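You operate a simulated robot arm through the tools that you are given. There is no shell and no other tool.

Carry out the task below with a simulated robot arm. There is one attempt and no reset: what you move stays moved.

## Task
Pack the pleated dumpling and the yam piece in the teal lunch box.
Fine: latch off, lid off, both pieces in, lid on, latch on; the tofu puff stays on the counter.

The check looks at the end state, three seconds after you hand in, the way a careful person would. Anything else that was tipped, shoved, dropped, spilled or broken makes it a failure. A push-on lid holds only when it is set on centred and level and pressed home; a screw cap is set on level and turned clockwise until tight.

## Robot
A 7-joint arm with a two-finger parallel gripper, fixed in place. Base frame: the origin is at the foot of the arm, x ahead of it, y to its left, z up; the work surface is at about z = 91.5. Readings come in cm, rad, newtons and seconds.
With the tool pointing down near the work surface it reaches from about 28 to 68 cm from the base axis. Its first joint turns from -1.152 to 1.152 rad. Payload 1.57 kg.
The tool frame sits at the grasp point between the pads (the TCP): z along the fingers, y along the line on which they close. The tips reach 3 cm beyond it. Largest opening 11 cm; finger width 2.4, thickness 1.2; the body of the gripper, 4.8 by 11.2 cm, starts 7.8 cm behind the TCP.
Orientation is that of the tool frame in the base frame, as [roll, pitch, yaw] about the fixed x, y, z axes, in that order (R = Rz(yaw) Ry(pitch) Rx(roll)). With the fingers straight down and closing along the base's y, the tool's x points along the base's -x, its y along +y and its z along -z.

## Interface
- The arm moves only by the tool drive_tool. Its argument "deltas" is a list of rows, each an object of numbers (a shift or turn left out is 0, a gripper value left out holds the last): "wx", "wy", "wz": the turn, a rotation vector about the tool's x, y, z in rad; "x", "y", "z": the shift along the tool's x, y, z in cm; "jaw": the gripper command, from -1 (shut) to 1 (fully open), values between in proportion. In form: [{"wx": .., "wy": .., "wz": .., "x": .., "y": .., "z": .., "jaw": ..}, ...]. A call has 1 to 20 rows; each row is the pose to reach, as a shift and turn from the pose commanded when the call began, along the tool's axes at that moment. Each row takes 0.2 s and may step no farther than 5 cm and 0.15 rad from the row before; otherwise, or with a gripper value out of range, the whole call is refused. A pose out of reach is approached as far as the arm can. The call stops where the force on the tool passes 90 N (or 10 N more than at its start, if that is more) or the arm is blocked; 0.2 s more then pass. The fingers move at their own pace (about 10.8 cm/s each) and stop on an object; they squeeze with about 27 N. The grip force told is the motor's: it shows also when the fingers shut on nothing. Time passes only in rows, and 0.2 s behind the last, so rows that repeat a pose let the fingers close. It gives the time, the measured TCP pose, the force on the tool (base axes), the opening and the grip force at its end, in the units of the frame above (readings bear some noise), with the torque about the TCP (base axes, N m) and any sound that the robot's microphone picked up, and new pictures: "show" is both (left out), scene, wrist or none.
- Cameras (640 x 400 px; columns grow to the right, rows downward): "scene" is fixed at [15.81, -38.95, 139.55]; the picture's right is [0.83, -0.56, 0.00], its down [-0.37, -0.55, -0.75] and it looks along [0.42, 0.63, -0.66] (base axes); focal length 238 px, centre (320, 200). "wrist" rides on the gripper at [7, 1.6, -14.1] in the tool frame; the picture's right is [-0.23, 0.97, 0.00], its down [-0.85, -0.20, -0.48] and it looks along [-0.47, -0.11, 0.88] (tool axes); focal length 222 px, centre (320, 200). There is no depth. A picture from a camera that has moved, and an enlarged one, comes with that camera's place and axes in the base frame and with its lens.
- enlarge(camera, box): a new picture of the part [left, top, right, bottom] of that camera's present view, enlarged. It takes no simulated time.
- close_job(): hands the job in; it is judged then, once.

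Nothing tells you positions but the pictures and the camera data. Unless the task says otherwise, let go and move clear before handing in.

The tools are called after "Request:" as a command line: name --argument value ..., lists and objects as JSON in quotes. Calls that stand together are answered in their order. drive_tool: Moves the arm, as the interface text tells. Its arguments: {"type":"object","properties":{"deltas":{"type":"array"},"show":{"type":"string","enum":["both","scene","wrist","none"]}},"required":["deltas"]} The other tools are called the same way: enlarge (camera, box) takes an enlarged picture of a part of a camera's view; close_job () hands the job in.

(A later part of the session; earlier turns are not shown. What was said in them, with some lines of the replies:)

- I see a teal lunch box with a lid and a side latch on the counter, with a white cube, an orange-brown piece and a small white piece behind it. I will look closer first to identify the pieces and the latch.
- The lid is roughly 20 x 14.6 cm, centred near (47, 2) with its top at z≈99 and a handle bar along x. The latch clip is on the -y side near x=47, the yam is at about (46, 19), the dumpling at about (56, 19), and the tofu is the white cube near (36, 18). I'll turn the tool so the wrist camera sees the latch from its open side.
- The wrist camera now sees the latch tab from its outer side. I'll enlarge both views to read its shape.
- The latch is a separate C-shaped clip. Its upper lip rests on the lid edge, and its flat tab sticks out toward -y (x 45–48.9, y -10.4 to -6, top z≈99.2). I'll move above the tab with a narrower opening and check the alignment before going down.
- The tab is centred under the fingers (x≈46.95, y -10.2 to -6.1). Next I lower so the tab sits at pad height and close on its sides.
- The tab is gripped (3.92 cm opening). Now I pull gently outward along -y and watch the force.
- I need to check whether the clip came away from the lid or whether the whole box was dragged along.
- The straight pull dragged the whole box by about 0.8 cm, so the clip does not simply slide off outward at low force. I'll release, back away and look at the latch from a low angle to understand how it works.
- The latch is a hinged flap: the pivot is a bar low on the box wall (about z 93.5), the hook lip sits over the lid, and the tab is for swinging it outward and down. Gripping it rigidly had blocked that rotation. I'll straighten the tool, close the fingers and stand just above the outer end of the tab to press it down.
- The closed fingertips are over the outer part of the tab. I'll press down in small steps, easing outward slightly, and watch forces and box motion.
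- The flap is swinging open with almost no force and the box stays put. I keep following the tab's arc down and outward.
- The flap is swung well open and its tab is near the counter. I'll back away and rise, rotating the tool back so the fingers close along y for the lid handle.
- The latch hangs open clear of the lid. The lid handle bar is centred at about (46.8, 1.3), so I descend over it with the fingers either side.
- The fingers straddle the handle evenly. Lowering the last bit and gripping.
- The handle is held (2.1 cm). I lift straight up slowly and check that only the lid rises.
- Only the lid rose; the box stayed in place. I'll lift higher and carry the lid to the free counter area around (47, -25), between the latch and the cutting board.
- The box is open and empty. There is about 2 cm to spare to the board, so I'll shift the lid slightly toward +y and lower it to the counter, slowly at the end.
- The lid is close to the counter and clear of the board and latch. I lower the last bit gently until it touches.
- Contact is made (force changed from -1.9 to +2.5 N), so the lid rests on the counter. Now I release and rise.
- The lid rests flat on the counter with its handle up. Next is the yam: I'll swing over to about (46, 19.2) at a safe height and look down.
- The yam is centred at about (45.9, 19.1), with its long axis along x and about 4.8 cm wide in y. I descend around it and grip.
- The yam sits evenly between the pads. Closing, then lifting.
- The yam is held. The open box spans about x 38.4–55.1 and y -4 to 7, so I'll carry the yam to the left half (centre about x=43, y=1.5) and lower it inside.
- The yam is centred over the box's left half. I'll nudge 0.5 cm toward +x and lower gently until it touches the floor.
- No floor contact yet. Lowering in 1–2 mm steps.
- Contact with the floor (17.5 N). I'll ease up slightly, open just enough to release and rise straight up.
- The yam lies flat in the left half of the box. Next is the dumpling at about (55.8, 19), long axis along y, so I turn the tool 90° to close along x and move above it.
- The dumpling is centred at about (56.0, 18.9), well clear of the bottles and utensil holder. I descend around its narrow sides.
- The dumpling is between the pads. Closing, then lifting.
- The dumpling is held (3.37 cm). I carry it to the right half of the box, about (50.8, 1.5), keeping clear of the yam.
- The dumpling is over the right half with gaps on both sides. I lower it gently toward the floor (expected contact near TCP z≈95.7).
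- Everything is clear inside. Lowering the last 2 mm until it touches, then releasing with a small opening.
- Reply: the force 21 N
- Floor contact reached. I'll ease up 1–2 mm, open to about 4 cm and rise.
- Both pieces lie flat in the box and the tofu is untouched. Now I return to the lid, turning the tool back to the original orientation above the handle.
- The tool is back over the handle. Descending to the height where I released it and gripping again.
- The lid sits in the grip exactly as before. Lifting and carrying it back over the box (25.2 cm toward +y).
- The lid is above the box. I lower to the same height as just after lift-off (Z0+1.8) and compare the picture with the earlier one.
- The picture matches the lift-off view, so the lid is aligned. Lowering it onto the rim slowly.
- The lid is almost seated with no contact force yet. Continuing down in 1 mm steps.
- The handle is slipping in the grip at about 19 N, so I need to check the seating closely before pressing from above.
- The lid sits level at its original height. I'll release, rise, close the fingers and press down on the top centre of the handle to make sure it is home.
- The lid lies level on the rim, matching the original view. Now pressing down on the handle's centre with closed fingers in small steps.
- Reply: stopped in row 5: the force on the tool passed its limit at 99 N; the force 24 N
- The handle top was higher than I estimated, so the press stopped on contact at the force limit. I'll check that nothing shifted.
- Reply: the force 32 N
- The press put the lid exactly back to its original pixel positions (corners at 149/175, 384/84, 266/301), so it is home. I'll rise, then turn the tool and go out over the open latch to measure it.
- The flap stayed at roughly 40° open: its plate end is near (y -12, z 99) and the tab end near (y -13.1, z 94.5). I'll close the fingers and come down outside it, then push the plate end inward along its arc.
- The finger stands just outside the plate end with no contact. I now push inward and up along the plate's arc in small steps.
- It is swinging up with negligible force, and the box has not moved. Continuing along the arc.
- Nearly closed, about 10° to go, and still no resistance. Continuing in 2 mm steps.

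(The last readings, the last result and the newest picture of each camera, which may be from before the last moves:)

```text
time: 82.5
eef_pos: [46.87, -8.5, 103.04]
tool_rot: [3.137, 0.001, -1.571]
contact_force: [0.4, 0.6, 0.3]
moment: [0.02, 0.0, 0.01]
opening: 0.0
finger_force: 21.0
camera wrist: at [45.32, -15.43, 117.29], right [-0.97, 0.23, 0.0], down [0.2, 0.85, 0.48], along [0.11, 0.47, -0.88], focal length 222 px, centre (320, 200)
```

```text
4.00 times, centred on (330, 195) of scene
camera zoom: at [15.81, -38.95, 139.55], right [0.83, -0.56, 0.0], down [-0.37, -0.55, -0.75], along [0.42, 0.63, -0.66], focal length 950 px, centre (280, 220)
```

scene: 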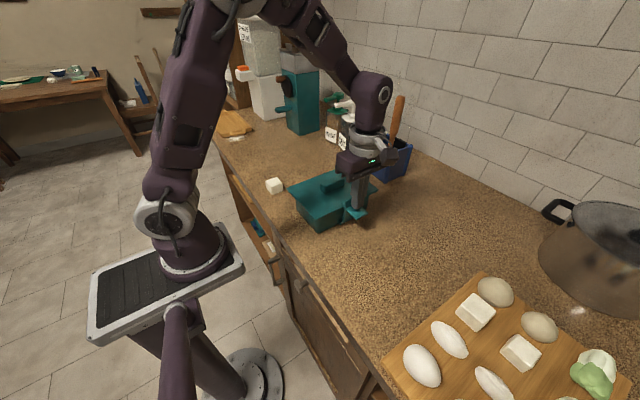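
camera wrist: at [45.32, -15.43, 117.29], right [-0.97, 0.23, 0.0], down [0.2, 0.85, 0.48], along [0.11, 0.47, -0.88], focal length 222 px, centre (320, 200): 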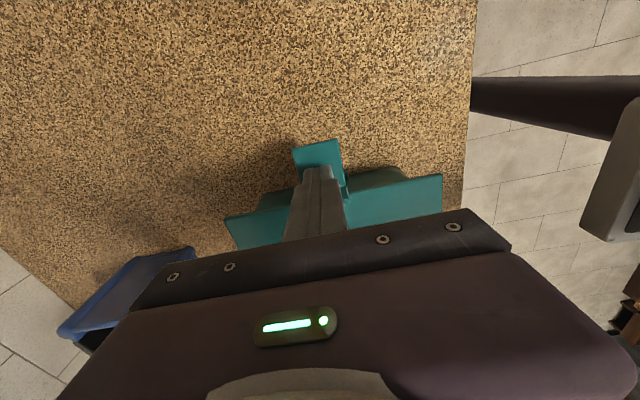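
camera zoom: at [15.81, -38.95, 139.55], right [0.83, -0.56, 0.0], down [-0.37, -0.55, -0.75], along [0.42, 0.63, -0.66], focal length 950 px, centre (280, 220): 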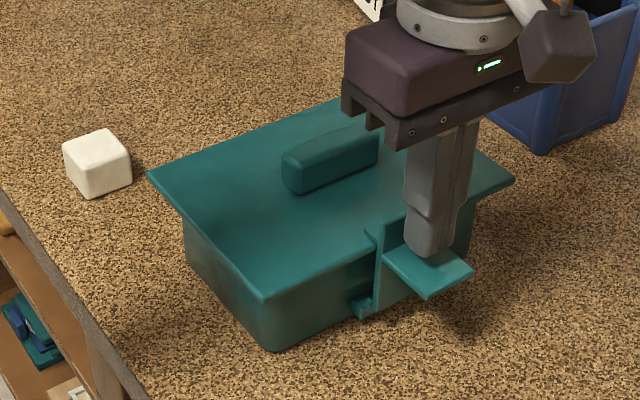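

The plate looks upright with its lip over the lid. I'll look at the same close-up as the original closed state to compare.

Request:
enlarge --camera "scene" --box '[320, 185, 380, 235]'

Request:
enlarge --camera "wrist" --box '[220, 120, 440, 250]'

```text
8.00 times, centred on (350, 210) of scene
camera zoom: at [15.81, -38.95, 139.55], right [0.83, -0.56, 0.0], down [-0.37, -0.55, -0.75], along [0.42, 0.63, -0.66], focal length 1900 px, centre (80, 120)
```

zoom: 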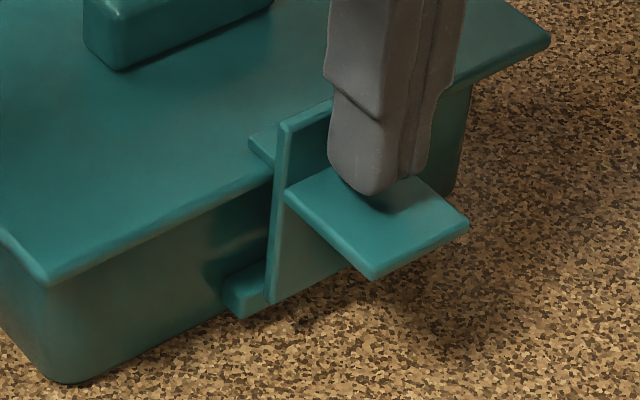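

```text
2.91 times, centred on (330, 185) of wrist
camera zoom: at [45.32, -15.43, 117.29], right [-0.97, 0.23, 0.0], down [0.2, 0.85, 0.48], along [0.11, 0.47, -0.88], focal length 646 px, centre (291, 244)
```

zoom: 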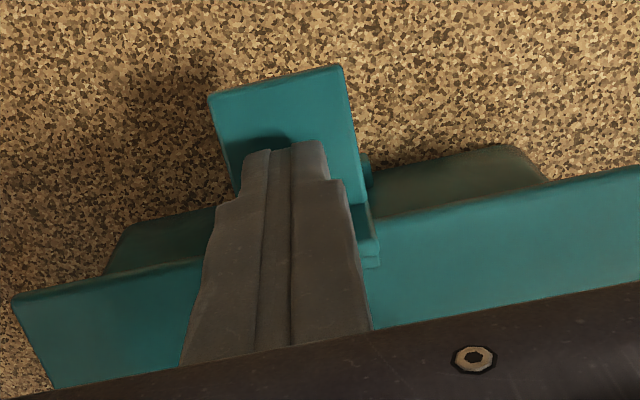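

Relative to the box, the latch points match the original closed state within a few pixels, with the whole box shifted only 1–2 mm. I'll back the finger off a little and see whether the latch stays put.

Request:
drive_tool --deltas '[{"x": 0.5}, {"x": 1.5, "z": -0.5}, {"x": 3, "z": -2}, {"x": 5, "z": -4}, {"x": 7, "z": -5}, {"x": 7, "z": -5}]'

Request:
enlarge --camera "scene" --box '[320, 185, 380, 235]'

Request:
enlarge --camera "scene" --box '[260, 145, 400, 245]'

```text
time: 83.9
eef_pos: [46.87, -15.51, 108.14]
tool_rot: [3.139, 0.002, -1.571]
contact_force: [0.6, 0.7, -1.1]
moment: [0.01, 0.0, 0.0]
opening: 0.01
finger_force: 21.3
camera wrist: at [45.18, -22.51, 122.24], right [-0.97, 0.23, 0.0], down [0.2, 0.85, 0.48], along [0.11, 0.47, -0.88], focal length 222 px, centre (320, 200)
```

scene: 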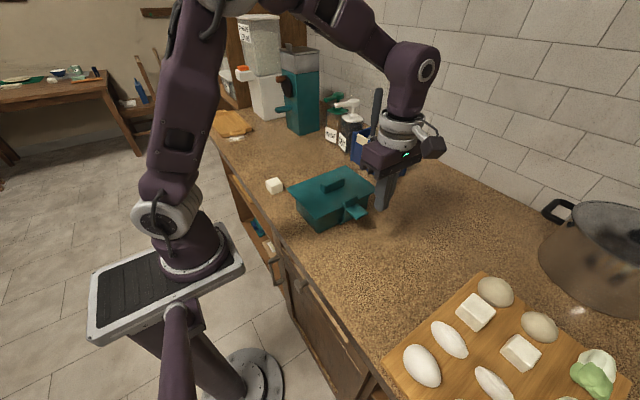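
wrist: 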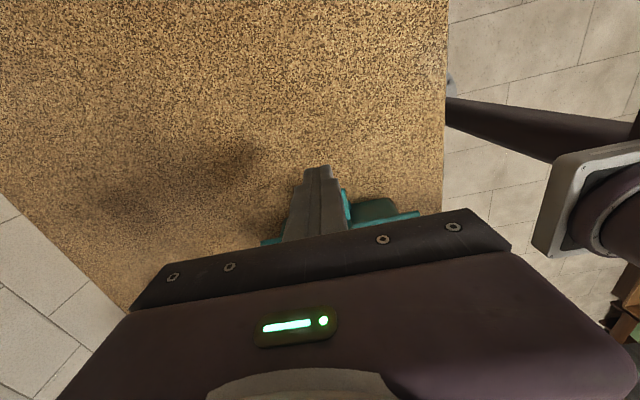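

```text
8.00 times, centred on (350, 210) of scene
camera zoom: at [15.81, -38.95, 139.55], right [0.83, -0.56, 0.0], down [-0.37, -0.55, -0.75], along [0.42, 0.63, -0.66], focal length 1900 px, centre (80, 120)
```

zoom: 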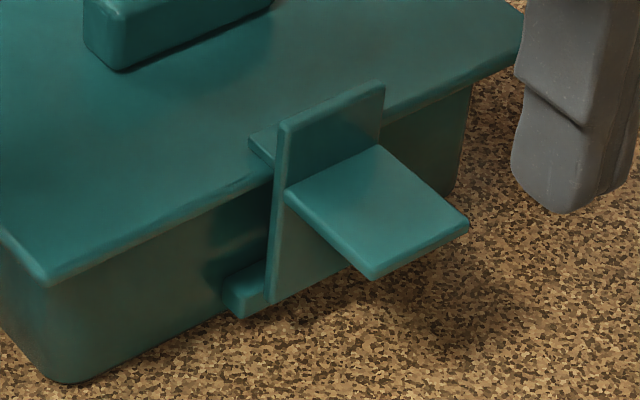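

```text
4.00 times, centred on (330, 195) of scene
camera zoom: at [15.81, -38.95, 139.55], right [0.83, -0.56, 0.0], down [-0.37, -0.55, -0.75], along [0.42, 0.63, -0.66], focal length 950 px, centre (280, 220)
```

zoom: 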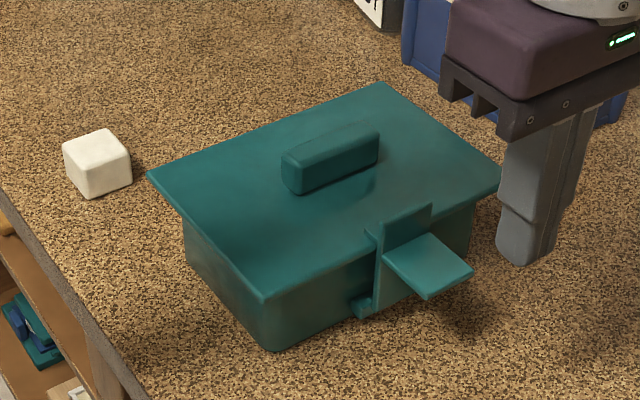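

The latch stays closed. I'll repeat the earlier low-angle view to compare the latch lip and lid seating with the original picture.

Request:
drive_tool --deltas '[{"x": 1.4, "z": 1, "wy": -0.14, "jaw": 1}, {"x": 1.4, "z": 2, "wy": -0.28, "jaw": 1}, {"x": 1.4, "z": 3, "wy": -0.42, "jaw": 1}, {"x": 1.4, "z": 4, "wy": -0.56, "jaw": 1}, {"x": 1.4, "z": 5.1, "wy": -0.7, "jaw": 1}, {"x": 1.4, "z": 5.1, "wy": -0.7, "jaw": 1}]'

Request:
enlarge --camera "wrist" --box '[240, 130, 410, 240]'

Request:
enlarge --camera "scene" --box '[320, 185, 380, 235]'

```text
time: 85.3
eef_pos: [46.94, -16.95, 103.02]
tool_rot: [3.137, 0.704, -1.574]
contact_force: [-1.3, -0.2, -0.8]
moment: [0.02, 0.01, 0.04]
opening: 11.01
finger_force: 0.1
camera wrist: at [45.28, -31.33, 109.27], right [-0.97, 0.17, 0.15], down [0.2, 0.34, 0.92], along [0.11, 0.92, -0.37], focal length 222 px, centre (320, 200)
```

scene: 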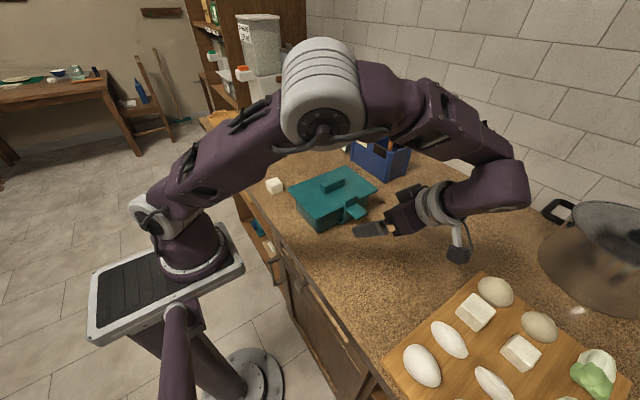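
wrist: 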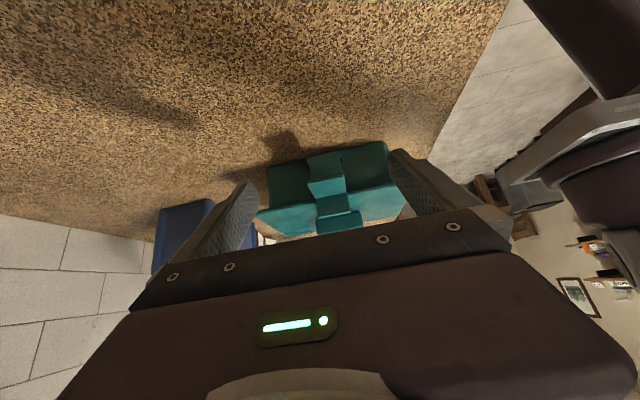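

```text
3.64 times, centred on (325, 185) of wrist
camera zoom: at [45.28, -31.33, 109.27], right [-0.97, 0.17, 0.15], down [0.2, 0.34, 0.92], along [0.11, 0.92, -0.37], focal length 808 px, centre (302, 254)
```

zoom: 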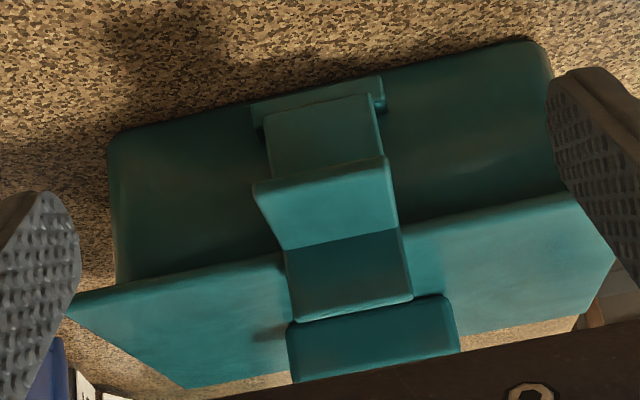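

```text
8.00 times, centred on (350, 210) of scene
camera zoom: at [15.81, -38.95, 139.55], right [0.83, -0.56, 0.0], down [-0.37, -0.55, -0.75], along [0.42, 0.63, -0.66], focal length 1900 px, centre (80, 120)
```

zoom: 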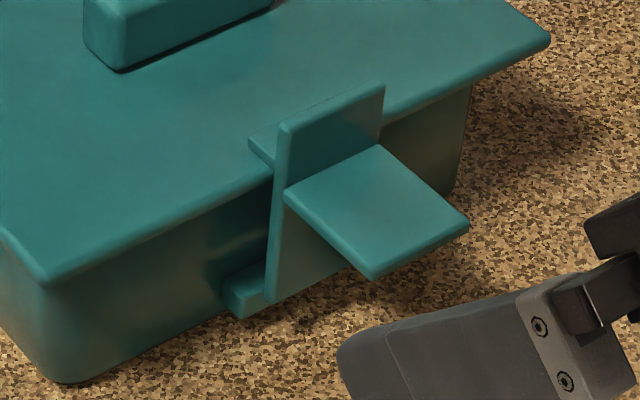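

The low-angle view matches the original closed picture: the lip is over the lid, the plate is upright and the lid is flush. Now I move the arm up and clear, straighten the tool, and take a last look.

Request:
drive_tool --deltas '[{"x": -1.1, "z": -2.2}, {"x": -2.2, "z": -4.4, "wy": 0.14}, {"x": -3.3, "z": -6.6, "wy": 0.28}, {"x": -4.4, "z": -8.8, "wy": 0.42}, {"x": -5.43, "z": -11.1, "wy": 0.56}, {"x": -5.43, "z": -11.1, "wy": 0.7}, {"x": -5.43, "z": -11.1, "wy": 0.7}, {"x": -5.43, "z": -11.1, "wy": 0.7}]'

Request:
enlarge --camera "scene" --box '[260, 145, 400, 245]'

Request:
enlarge --camera "wrist" --box '[220, 100, 440, 250]'

```text
time: 87.1
eef_pos: [46.85, -20.02, 115.13]
tool_rot: [3.139, -0.001, -1.57]
contact_force: [0.4, -0.7, -0.8]
moment: [0.02, 0.01, 0.01]
opening: 10.99
finger_force: 0.1
camera wrist: at [45.26, -26.92, 129.24], right [-0.97, 0.23, 0.0], down [0.2, 0.85, 0.48], along [0.11, 0.47, -0.88], focal length 222 px, centre (320, 200)
```

scene: 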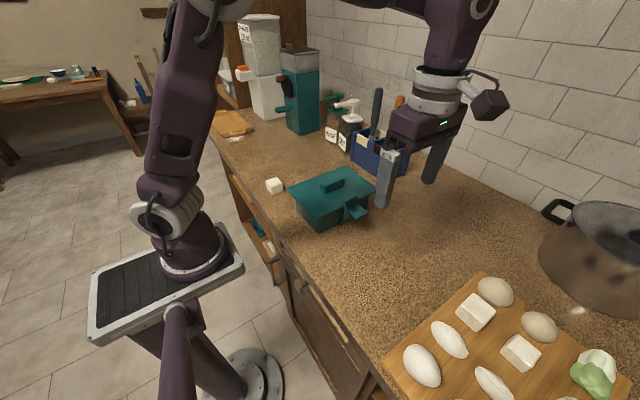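
wrist: 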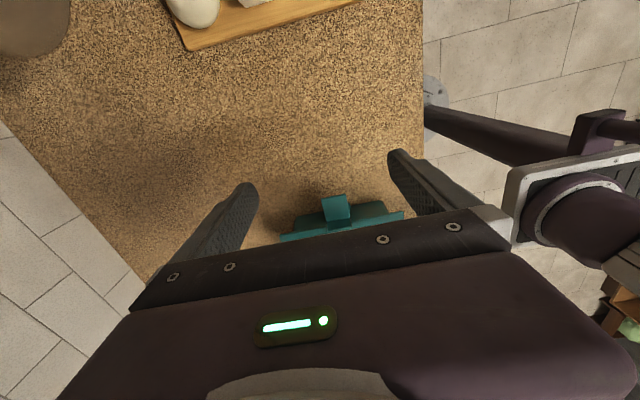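

```text
4.00 times, centred on (330, 195) of scene
camera zoom: at [15.81, -38.95, 139.55], right [0.83, -0.56, 0.0], down [-0.37, -0.55, -0.75], along [0.42, 0.63, -0.66], focal length 950 px, centre (280, 220)
```

zoom: 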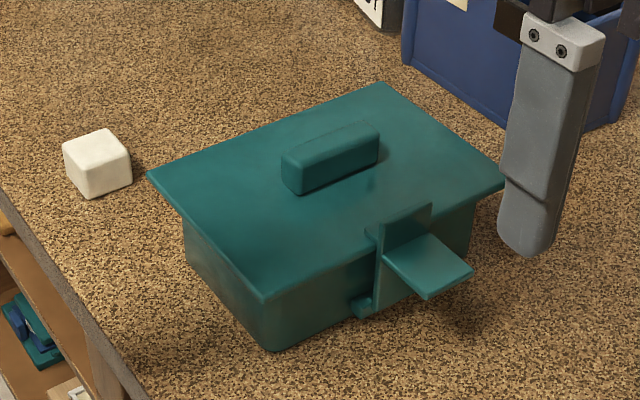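

```text
2.67 times, centred on (330, 175) of wrist
camera zoom: at [45.26, -26.92, 129.24], right [-0.97, 0.23, 0.0], down [0.2, 0.85, 0.48], along [0.11, 0.47, -0.88], focal length 592 px, centre (293, 267)
```

zoom: 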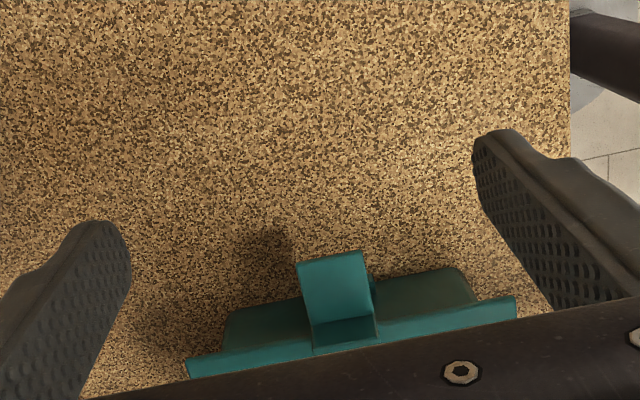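

Before handing in, I'll check the lid's position relative to the box with the same close-ups as before.

Request:
enlarge --camera "scene" --box '[290, 195, 346, 235]'

Request:
enlarge --camera "scene" --box '[280, 170, 336, 210]'

Request:
enlarge --camera "scene" --box '[325, 185, 381, 225]'

```text
10.00 times, centred on (318, 215) of scene
camera zoom: at [15.81, -38.95, 139.55], right [0.83, -0.56, 0.0], down [-0.37, -0.55, -0.75], along [0.42, 0.63, -0.66], focal length 2375 px, centre (340, 50)
```

zoom: 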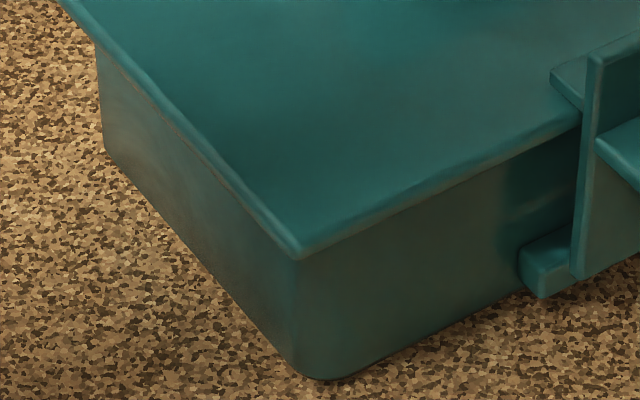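

```text
10.00 times, centred on (308, 190) of scene
camera zoom: at [15.81, -38.95, 139.55], right [0.83, -0.56, 0.0], down [-0.37, -0.55, -0.75], along [0.42, 0.63, -0.66], focal length 2375 px, centre (440, 300)
```

zoom: 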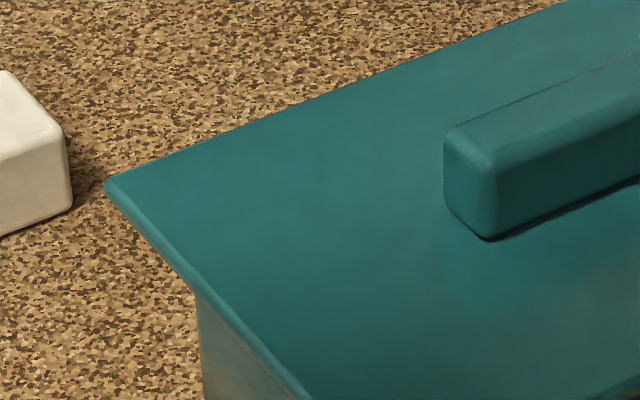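

```text
10.00 times, centred on (353, 205) of scene
camera zoom: at [15.81, -38.95, 139.55], right [0.83, -0.56, 0.0], down [-0.37, -0.55, -0.75], along [0.42, 0.63, -0.66], focal length 2375 px, centre (-10, 150)
```

zoom: 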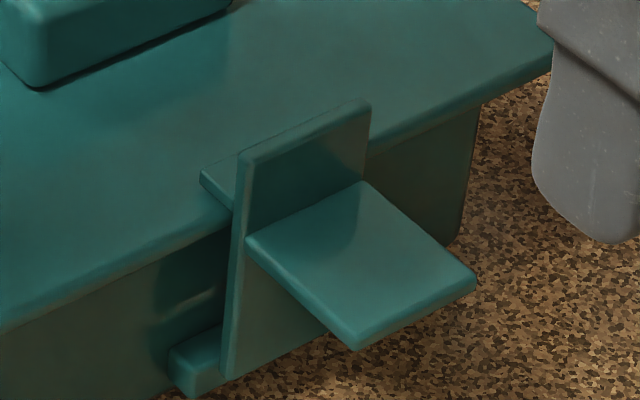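

The lid and box moved together by about 1 mm at most, the lid is flush, and the latch plate and lip have the same geometry as at the start. Both pieces are inside, the tofu is untouched on the counter, and the gripper is open and clear, so I hand in the job.

Request:
close_job

```text
The job is handed in.
```

I packed the yam piece and the dumpling in the teal lunch box. The lid is pressed back on and the latch is closed. In the last pictures the lid sits level on the box and the latch looks the same as when I started. I don't have the check's result, only that the job was handed in.

- **Tofu puff:** it stayed on the counter and I never touched it.
- **Box position:** my first pull on the latch dragged the whole box about 0.8 cm toward −y. Closing the latch pushed it back 1–2 mm. I left it there, so it ends slightly off its starting spot.
- **Lid press:** pressing the lid home went over the arm's 90 N force limit, reaching 99 N, and the arm stopped. By my estimate the lid doesn't reach the food. I didn't reopen the box to look.

Nothing else was moved. The gripper is open and clear of the box.
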